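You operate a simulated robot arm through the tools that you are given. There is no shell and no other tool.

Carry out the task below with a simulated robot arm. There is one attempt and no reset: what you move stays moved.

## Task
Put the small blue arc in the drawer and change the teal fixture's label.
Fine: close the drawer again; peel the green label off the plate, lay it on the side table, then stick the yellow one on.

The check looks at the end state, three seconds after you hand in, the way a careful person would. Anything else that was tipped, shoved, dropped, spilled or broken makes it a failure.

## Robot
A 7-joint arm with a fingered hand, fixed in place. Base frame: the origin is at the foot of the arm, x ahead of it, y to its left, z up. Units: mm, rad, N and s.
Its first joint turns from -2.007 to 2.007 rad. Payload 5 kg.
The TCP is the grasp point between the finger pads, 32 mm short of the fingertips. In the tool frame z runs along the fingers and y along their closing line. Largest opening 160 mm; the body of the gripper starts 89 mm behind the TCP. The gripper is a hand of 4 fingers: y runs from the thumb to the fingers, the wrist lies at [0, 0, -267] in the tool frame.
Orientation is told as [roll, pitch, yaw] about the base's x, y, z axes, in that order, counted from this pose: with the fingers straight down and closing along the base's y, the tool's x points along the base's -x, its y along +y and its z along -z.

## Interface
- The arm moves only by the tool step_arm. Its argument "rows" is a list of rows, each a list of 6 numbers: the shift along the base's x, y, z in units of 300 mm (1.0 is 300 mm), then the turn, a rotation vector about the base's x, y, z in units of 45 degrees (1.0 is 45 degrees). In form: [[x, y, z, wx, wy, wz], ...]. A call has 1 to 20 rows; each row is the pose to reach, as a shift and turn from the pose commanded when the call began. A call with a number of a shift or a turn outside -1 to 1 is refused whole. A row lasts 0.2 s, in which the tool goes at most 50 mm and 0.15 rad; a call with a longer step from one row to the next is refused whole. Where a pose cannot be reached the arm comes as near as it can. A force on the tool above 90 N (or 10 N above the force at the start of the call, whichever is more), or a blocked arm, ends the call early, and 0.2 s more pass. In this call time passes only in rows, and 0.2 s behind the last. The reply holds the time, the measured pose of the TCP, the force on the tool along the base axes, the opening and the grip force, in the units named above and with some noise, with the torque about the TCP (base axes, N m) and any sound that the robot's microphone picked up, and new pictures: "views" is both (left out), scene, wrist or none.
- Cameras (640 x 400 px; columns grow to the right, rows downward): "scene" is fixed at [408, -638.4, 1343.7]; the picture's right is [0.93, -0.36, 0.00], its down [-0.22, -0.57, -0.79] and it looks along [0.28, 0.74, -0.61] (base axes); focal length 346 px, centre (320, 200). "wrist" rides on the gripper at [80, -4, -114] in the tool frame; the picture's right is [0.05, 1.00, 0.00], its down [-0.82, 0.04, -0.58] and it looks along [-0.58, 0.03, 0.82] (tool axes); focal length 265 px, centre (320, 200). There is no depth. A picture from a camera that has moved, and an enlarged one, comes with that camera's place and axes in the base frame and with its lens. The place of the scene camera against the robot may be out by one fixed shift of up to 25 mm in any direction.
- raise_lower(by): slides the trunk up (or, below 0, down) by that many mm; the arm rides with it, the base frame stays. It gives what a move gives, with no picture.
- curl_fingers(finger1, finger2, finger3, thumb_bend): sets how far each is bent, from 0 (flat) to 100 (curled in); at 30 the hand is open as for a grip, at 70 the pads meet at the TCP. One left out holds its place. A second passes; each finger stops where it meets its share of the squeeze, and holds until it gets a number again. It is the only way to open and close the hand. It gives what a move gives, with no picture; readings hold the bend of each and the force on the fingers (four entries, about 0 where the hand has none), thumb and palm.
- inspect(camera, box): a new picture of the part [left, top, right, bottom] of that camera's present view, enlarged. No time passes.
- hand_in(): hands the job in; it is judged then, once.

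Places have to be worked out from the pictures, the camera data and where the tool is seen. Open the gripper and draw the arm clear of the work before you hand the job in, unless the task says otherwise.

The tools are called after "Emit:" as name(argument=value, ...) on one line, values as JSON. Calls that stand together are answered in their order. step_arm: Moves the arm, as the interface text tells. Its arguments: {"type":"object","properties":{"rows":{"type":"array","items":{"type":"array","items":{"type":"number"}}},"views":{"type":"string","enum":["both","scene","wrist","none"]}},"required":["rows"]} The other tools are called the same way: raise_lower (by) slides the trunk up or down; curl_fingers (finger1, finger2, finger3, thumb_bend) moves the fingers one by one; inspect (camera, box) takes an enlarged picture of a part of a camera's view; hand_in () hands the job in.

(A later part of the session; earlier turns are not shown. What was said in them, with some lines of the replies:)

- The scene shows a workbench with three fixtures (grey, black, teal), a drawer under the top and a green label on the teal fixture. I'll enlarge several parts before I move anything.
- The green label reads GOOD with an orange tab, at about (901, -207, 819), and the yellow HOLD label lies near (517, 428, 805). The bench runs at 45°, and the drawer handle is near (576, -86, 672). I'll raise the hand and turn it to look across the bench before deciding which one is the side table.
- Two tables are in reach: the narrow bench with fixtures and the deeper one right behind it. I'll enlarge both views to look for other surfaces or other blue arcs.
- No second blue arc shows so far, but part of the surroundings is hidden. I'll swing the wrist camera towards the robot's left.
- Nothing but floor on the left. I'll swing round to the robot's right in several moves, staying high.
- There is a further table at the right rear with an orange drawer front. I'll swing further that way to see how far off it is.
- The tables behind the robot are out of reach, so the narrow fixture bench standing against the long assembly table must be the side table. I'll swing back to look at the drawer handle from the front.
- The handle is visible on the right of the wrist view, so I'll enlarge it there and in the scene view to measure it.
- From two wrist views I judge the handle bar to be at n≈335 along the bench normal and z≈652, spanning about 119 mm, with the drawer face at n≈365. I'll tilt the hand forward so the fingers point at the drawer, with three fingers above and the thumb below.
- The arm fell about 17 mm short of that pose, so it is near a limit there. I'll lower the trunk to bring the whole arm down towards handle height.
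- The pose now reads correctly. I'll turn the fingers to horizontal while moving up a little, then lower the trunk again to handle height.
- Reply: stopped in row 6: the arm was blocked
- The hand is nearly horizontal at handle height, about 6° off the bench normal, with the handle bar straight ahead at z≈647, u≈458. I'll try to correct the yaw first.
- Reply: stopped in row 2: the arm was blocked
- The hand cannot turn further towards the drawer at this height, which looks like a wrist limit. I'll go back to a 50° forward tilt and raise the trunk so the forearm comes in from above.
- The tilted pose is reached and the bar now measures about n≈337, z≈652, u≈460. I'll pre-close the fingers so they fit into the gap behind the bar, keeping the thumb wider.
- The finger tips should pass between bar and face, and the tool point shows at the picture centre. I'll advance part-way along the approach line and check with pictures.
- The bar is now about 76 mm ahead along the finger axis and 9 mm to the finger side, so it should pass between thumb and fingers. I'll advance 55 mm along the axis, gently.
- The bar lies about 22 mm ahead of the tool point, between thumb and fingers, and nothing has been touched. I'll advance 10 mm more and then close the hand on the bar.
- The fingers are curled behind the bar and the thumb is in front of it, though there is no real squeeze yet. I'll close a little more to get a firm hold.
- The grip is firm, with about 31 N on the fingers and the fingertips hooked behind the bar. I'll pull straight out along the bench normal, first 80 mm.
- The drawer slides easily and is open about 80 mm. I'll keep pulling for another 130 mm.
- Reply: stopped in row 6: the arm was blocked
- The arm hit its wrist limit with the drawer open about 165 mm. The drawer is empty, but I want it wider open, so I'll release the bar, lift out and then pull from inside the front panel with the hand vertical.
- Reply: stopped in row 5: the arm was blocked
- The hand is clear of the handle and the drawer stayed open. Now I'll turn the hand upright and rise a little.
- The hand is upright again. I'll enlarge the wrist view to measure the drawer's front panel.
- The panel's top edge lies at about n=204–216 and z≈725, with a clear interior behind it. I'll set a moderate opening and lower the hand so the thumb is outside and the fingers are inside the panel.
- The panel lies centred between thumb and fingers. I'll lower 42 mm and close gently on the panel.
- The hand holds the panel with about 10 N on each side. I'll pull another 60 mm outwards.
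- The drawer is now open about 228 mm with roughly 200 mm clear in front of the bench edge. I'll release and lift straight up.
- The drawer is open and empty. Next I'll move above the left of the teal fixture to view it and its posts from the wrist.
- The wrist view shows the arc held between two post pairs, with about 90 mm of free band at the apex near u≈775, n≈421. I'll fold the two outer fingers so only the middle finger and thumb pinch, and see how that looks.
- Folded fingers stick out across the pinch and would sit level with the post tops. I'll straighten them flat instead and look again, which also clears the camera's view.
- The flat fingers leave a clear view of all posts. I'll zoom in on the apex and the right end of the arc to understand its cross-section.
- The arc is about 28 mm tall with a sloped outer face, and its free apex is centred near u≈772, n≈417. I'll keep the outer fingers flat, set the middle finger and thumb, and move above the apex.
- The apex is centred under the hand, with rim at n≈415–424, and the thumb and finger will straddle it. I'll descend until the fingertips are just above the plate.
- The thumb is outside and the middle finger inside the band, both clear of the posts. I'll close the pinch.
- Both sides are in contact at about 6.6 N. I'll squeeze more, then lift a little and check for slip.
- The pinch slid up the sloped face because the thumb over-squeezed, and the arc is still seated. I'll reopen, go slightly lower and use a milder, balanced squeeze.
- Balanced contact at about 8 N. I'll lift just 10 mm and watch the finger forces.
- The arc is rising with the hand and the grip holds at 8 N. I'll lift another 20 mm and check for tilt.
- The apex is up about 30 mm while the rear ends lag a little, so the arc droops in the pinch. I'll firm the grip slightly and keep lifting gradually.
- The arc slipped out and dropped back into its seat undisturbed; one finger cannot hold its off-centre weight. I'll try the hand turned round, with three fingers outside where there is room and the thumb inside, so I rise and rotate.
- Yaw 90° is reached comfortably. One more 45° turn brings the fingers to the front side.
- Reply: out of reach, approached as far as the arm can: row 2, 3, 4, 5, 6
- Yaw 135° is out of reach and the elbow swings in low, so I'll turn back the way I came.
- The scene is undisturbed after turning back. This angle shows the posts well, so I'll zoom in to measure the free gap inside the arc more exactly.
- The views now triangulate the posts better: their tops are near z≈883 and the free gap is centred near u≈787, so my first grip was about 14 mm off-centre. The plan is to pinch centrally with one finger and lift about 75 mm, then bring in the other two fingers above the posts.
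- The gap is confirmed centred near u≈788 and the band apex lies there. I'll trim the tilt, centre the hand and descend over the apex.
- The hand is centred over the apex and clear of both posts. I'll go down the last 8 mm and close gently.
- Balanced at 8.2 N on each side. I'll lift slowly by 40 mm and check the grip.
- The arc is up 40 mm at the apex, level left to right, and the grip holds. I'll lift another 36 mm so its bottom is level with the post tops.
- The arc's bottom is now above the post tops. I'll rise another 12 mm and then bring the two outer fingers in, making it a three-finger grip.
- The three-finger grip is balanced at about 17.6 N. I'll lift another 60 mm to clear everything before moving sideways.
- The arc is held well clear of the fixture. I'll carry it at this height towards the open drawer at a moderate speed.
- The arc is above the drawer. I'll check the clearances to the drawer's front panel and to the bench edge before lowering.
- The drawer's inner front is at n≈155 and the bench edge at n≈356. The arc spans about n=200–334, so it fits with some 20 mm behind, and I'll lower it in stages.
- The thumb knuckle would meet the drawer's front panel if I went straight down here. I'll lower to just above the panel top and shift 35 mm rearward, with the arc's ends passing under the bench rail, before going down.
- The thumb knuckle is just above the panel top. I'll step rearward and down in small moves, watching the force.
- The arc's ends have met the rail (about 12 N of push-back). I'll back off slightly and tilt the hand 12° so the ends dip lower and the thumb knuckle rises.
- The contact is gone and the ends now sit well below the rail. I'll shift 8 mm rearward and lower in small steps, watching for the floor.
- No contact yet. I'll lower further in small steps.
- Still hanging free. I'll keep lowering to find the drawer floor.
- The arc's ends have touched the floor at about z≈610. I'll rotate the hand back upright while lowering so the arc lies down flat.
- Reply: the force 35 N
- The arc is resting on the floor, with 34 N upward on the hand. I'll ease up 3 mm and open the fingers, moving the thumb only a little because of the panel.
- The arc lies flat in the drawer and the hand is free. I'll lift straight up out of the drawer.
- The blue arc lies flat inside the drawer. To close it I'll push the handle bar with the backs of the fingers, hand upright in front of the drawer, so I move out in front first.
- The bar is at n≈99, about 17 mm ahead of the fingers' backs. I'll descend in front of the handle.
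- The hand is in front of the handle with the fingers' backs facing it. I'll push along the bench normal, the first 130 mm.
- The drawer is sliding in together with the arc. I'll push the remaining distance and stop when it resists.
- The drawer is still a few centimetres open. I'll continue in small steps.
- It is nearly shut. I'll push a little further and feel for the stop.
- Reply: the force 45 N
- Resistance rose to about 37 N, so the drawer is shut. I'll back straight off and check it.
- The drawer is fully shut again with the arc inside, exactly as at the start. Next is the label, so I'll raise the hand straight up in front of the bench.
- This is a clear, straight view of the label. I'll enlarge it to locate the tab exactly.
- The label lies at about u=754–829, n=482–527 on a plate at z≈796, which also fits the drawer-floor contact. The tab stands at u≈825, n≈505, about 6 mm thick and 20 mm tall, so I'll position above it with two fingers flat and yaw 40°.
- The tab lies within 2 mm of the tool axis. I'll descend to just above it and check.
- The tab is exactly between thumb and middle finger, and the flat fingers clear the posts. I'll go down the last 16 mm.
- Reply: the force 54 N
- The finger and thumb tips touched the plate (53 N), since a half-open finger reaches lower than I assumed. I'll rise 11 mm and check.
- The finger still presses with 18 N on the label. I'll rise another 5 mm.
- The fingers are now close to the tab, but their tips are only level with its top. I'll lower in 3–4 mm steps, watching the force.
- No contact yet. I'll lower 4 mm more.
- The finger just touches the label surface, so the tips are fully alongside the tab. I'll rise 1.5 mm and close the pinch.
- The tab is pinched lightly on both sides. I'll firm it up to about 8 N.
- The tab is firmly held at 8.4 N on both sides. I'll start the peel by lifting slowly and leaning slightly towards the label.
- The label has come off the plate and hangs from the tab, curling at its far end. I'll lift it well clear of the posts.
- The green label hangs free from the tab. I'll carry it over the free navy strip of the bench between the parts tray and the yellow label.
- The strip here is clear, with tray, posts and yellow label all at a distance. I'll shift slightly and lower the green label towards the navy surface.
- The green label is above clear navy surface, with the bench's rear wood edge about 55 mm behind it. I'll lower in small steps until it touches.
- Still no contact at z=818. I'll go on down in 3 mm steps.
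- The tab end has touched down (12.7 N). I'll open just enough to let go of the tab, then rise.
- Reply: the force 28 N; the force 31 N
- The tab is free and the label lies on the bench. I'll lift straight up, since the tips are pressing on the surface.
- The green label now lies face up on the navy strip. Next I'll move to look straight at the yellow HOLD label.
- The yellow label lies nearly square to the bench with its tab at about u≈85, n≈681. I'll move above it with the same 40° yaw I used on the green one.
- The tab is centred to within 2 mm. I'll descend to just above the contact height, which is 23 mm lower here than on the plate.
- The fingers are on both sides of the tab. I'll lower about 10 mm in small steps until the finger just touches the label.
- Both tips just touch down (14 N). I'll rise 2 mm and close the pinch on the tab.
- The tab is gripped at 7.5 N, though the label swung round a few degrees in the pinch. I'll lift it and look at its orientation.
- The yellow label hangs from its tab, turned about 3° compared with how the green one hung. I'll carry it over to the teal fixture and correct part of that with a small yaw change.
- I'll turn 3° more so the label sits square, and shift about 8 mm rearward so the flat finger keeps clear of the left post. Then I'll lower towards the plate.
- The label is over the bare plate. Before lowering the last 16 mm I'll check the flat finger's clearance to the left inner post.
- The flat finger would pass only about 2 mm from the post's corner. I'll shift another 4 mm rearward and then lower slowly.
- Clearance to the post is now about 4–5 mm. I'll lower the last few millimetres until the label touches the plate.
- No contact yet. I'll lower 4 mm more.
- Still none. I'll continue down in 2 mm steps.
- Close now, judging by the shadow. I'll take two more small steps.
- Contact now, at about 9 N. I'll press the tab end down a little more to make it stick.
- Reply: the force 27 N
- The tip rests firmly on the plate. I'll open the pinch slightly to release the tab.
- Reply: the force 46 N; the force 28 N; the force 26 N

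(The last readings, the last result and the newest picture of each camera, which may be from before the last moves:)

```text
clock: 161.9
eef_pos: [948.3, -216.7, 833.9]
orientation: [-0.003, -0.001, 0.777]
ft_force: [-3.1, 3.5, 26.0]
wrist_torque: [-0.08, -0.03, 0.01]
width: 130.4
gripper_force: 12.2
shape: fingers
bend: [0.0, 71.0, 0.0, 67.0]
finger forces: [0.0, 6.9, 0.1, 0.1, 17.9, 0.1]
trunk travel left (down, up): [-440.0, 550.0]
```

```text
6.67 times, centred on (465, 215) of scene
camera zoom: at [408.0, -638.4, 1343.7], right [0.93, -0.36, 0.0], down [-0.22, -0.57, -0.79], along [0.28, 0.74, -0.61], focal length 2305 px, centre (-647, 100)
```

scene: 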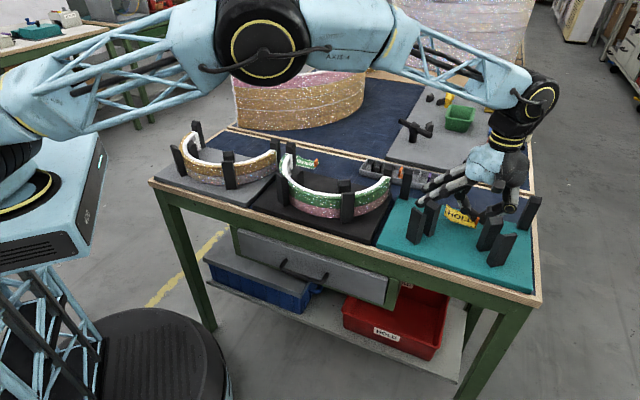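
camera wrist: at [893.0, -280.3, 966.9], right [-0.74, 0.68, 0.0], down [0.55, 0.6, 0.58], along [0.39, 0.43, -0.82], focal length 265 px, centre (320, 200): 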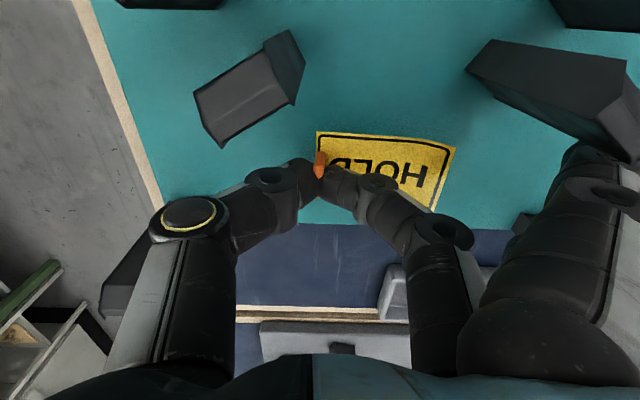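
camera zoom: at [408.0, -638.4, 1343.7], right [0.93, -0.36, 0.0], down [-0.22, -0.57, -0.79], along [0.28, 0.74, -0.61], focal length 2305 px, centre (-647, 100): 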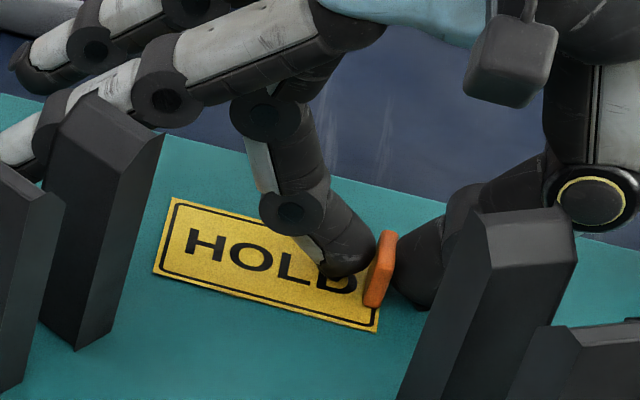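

The yellow label now lies flat and uncurled on the plate, so it has stuck. I'll rise a few millimetres, open wider and leave the tab without touching it.

Emit:
step_arm(rows=[[0, 0, 0.015, 0, 0, 0]], views="none")

Emit:
curl_fingers(finger2=58, thumb_bend=56)

Emit:
inspect(camera="wrist", box=[220, 80, 460, 240])

Emit:
inspect(camera="scene", box=[425, 185, 505, 245])

```text
clock: 162.3
eef_pos: [947.0, -217.7, 835.3]
orientation: [-0.002, 0.0, 0.776]
ft_force: [-0.4, -0.1, 16.2]
wrist_torque: [-0.06, -0.07, -0.02]
width: 138.2
gripper_force: 7.5
shape: fingers
bend: [0.0, 68.0, 0.0, 64.0]
finger forces: [0.0, 6.7, 0.0, 0.1, 9.0, 0.1]
trunk travel left (down, up): [-440.0, 550.0]
```

```text
clock: 163.3
eef_pos: [947.0, -216.7, 838.9]
orientation: [-0.003, -0.002, 0.777]
ft_force: [-0.5, 0.1, 25.0]
wrist_torque: [-0.33, -0.26, -0.01]
width: 148.3
gripper_force: 12.6
shape: fingers
bend: [0.0, 65.0, 0.0, 59.0]
finger forces: [0.0, 8.3, 0.1, 0.0, 17.0, 0.1]
trunk travel left (down, up): [-440.0, 550.0]
```

```text
2.50 times, centred on (340, 160) of wrist
camera zoom: at [894.3, -276.8, 951.3], right [-0.74, 0.68, 0.0], down [0.55, 0.6, 0.58], along [0.39, 0.42, -0.82], focal length 664 px, centre (270, 300)
```

zoom: 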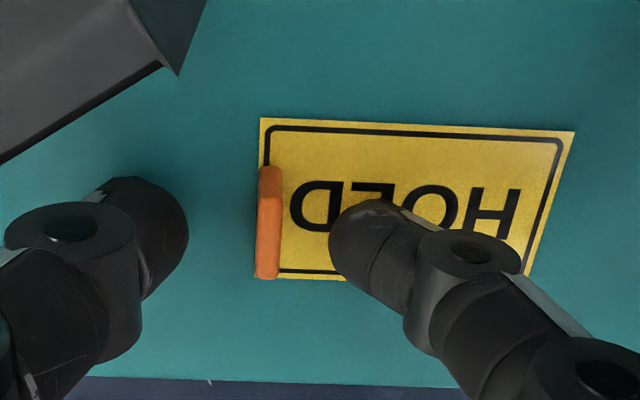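

```text
6.67 times, centred on (465, 215) of scene
camera zoom: at [408.0, -638.4, 1343.7], right [0.93, -0.36, 0.0], down [-0.22, -0.57, -0.79], along [0.28, 0.74, -0.61], focal length 2305 px, centre (-647, 100)
```

zoom: 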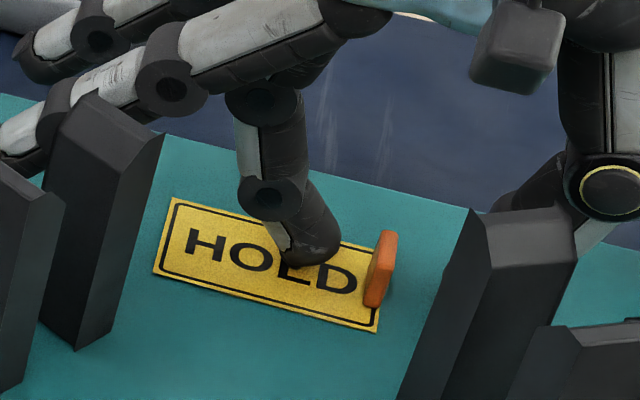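

The yellow label is flat on the plate with the tab released. I'll lift straight up and check that it stays stuck.

Emit:
step_arm(rows=[[0, 0, 0.02, 0, 0, 0], [0, 0, 0.05, 0, 0, 0], [0, 0, 0.12, 0, 0, 0], [0, 0, 0.22, 0, 0, 0], [0, 0, 0.34, 0, 0, 0], [0, 0, 0.46, 0, 0, 0], [0, 0, 0.56, 0, 0, 0]], views="both")

Emit:
inspect(camera="wrist", box=[180, 20, 460, 200])

Emit:
inspect(camera="scene", box=[370, 170, 550, 300])

```text
clock: 164.9
eef_pos: [947.3, -219.8, 1005.6]
orientation: [0.001, -0.001, 0.777]
ft_force: [-0.5, 0.1, 0.2]
wrist_torque: [0.03, -0.04, 0.0]
width: 155.6
gripper_force: 0.1
shape: fingers
bend: [0.0, 57.0, 0.0, 56.0]
finger forces: [0.0, 0.0, 0.0, 0.0, 0.0, 0.0]
trunk travel left (down, up): [-440.0, 550.0]
camera wrist: at [894.1, -278.9, 1118.8], right [-0.74, 0.68, 0.0], down [0.55, 0.6, 0.58], along [0.39, 0.43, -0.82], focal length 265 px, centre (320, 200)
```

scene: 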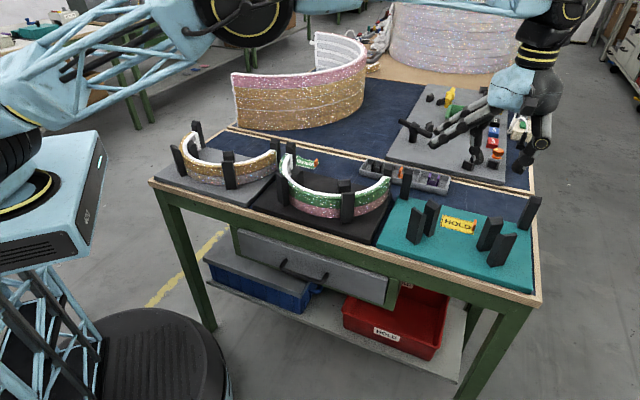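
wrist: 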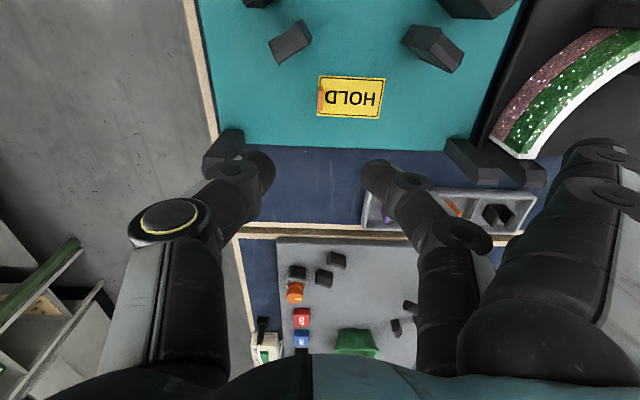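

```text
2.22 times, centred on (320, 110) of wrist
camera zoom: at [894.1, -278.9, 1118.8], right [-0.74, 0.68, 0.0], down [0.55, 0.6, 0.58], along [0.39, 0.43, -0.82], focal length 590 px, centre (320, 400)
```

zoom: 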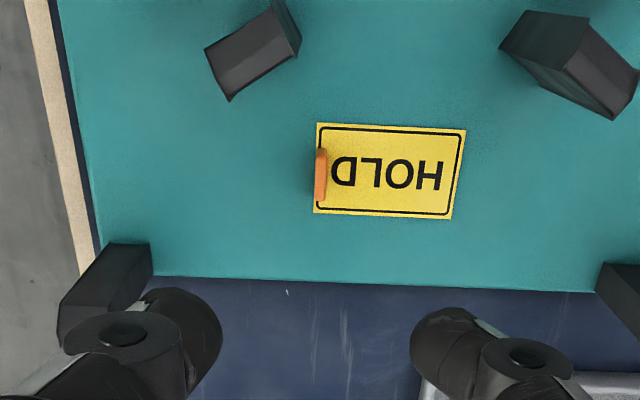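

```text
3.08 times, centred on (460, 235) of scene
camera zoom: at [408.0, -638.4, 1343.7], right [0.93, -0.36, 0.0], down [-0.22, -0.57, -0.79], along [0.28, 0.74, -0.61], focal length 1064 px, centre (-111, 92)
```

zoom: 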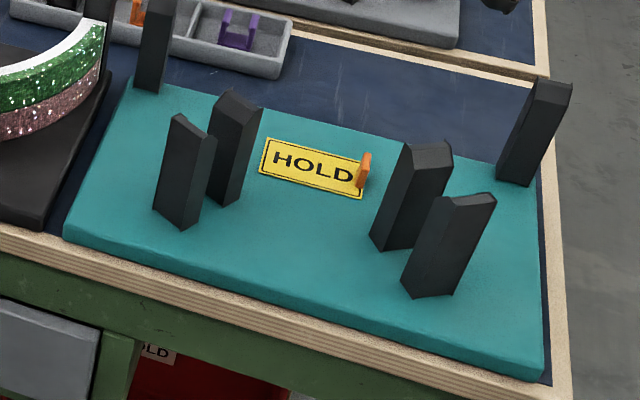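

The yellow HOLD label is flat and square on the teal plate. I'll raise the arm, open the hand and draw back clear of the bench.

Emit:
step_arm(rows=[[0, 0, 0.1, 0, 0, 0], [-0.05, 0, 0.2, 0, 0, 0], [-0.15, -0.02, 0.3, 0, 0, -0.1], [-0.28, -0.04, 0.38, 0, 0, -0.2], [-0.42, -0.06, 0.42, 0, 0, -0.3], [-0.56, -0.08, 0.45, 0, 0, -0.4], [-0.7, -0.1, 0.45, 0, 0, -0.5], [-0.84, -0.12, 0.45, 0, 0, -0.6], [-0.98, -0.14, 0.45, 0, 0, -0.7]], views="none")

Emit:
curl_fingers(finger1=30, finger2=30, finger3=30, thumb_bend=30)

Emit:
step_arm(rows=[[-0.12, -0.05, 0, 0, 0, -0.05], [-0.25, -0.1, 0, 0, 0, -0.1], [-0.38, -0.15, 0, 0, 0, -0.15], [-0.5, -0.2, 0, 0, 0, -0.2], [-0.62, -0.25, 0, 0, 0, -0.25], [-0.72, -0.28, 0, 0, 0, -0.3]], views="both")

Emit:
inspect(camera="scene", box=[140, 100, 340, 260])

Emit:
inspect(camera="scene", box=[340, 60, 560, 300])

Emit:
inspect(camera="scene", box=[220, 210, 400, 320])

```text
clock: 166.9
eef_pos: [654.5, -259.1, 1140.6]
orientation: [0.0, 0.0, 0.227]
ft_force: [0.4, 0.1, 0.5]
wrist_torque: [-0.01, 0.01, 0.0]
width: 155.2
gripper_force: 0.0
shape: fingers
bend: [0.0, 57.0, 0.0, 56.0]
finger forces: [0.0, 0.0, 0.0, 0.1, 0.0, 0.0]
trunk travel left (down, up): [-440.0, 550.0]
```

```text
clock: 167.9
eef_pos: [655.9, -259.6, 1139.7]
orientation: [0.001, -0.001, 0.225]
ft_force: [-1.0, -0.1, 0.6]
wrist_torque: [0.01, 0.05, 0.02]
width: 170.6
gripper_force: 0.1
shape: fingers
bend: [30.0, 30.0, 30.0, 30.0]
finger forces: [0.1, 0.1, 0.0, 0.1, 0.0, 0.0]
trunk travel left (down, up): [-440.0, 550.0]
```

```text
clock: 169.3
eef_pos: [439.2, -343.6, 1138.7]
orientation: [0.001, -0.002, -0.008]
ft_force: [-0.7, 0.2, 0.8]
wrist_torque: [0.0, 0.01, 0.0]
width: 171.1
gripper_force: 0.0
shape: fingers
bend: [30.0, 30.0, 30.0, 30.0]
finger forces: [0.0, 0.0, 0.0, 0.1, 0.1, 0.0]
trunk travel left (down, up): [-440.0, 550.0]
camera wrist: at [358.5, -346.4, 1251.0], right [-0.04, 1.0, 0.0], down [0.82, 0.04, 0.58], along [0.58, 0.02, -0.82], focal length 265 px, centre (320, 200)
```

scene: 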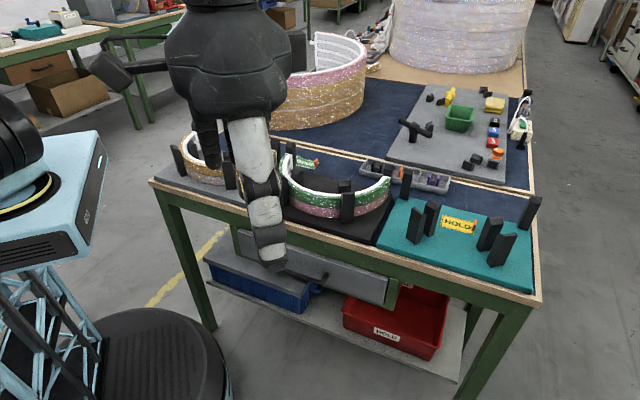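
wrist: 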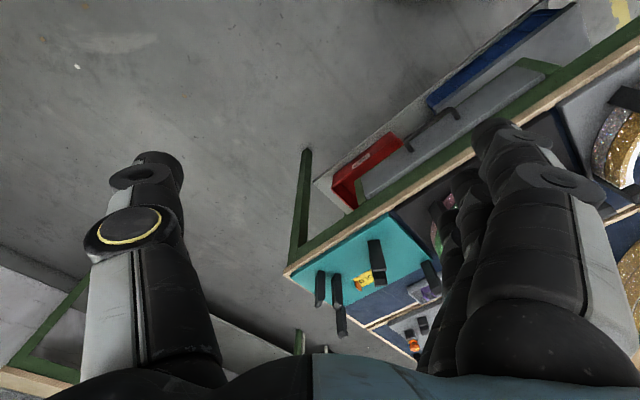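

```text
2.50 times, centred on (240, 180) of scene
camera zoom: at [408.0, -638.4, 1343.7], right [0.93, -0.36, 0.0], down [-0.22, -0.57, -0.79], along [0.28, 0.74, -0.61], focal length 864 px, centre (520, 250)
```

zoom: 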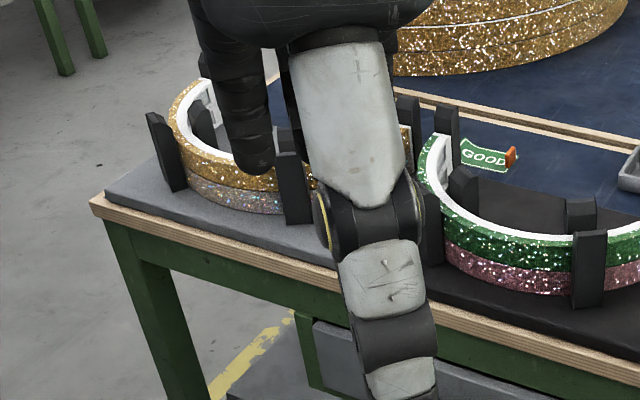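

```text
1.67 times, centred on (450, 180) of scene
camera zoom: at [408.0, -638.4, 1343.7], right [0.93, -0.36, 0.0], down [-0.22, -0.57, -0.79], along [0.28, 0.74, -0.61], focal length 576 px, centre (103, 233)
```

zoom: 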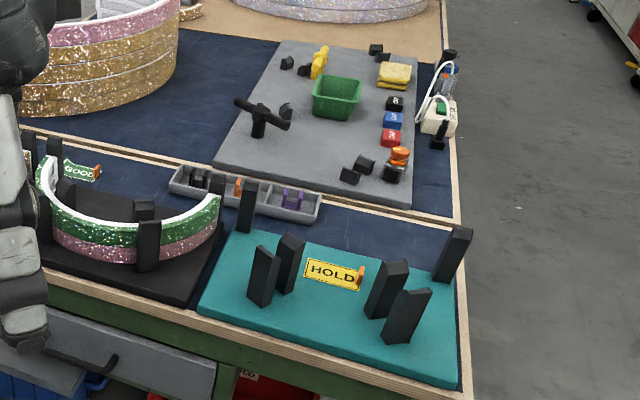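

```text
3.56 times, centred on (310, 265) of scene
camera zoom: at [408.0, -638.4, 1343.7], right [0.93, -0.36, 0.0], down [-0.22, -0.57, -0.79], along [0.28, 0.74, -0.61], focal length 1229 px, centre (356, -31)
```

zoom: 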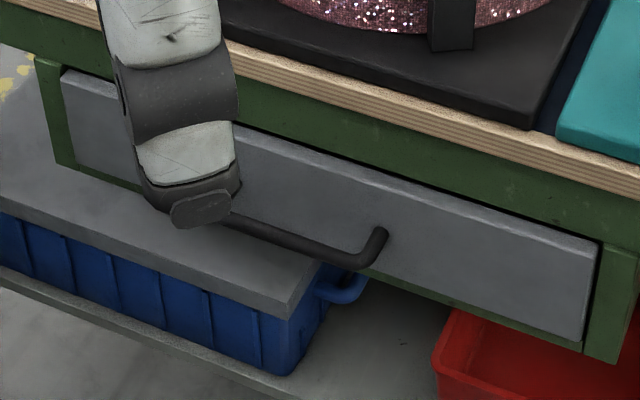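

Final pictures: the drawer is shut with the blue arc inside, and the yellow HOLD label is flat on the teal plate. The green label lies on the fixture bench, other items look as they were at the start, and the hand is open and clear, so I'm handing in.

Emit:
hand_in()

```text
The job is handed in.
```

I handed the job in with every step done. The check's result hasn't come back to me.

- **Blue arc:** it lies flat in the drawer, and the drawer is pushed fully shut.
- **Green GOOD label:** peeled off the teal plate and laid face up on the navy strip of the narrow bench that holds the fixtures.
- **Yellow HOLD label:** pressed flat onto the teal plate, about 1 cm behind where the green one was.
- **Everything else:** the last pictures show the other items where they were at the start. The hand is open and the arm is clear in front of the bench.

**Side table:** the task didn't say which table this was. I took it to be the narrow fixture bench, not the long table behind it. If you meant the long one, the green label is on the wrong table.

**Slips while lifting the arc:** it slipped out of the grip twice and dropped back into its seat in the fixture. I saw no damage from that.
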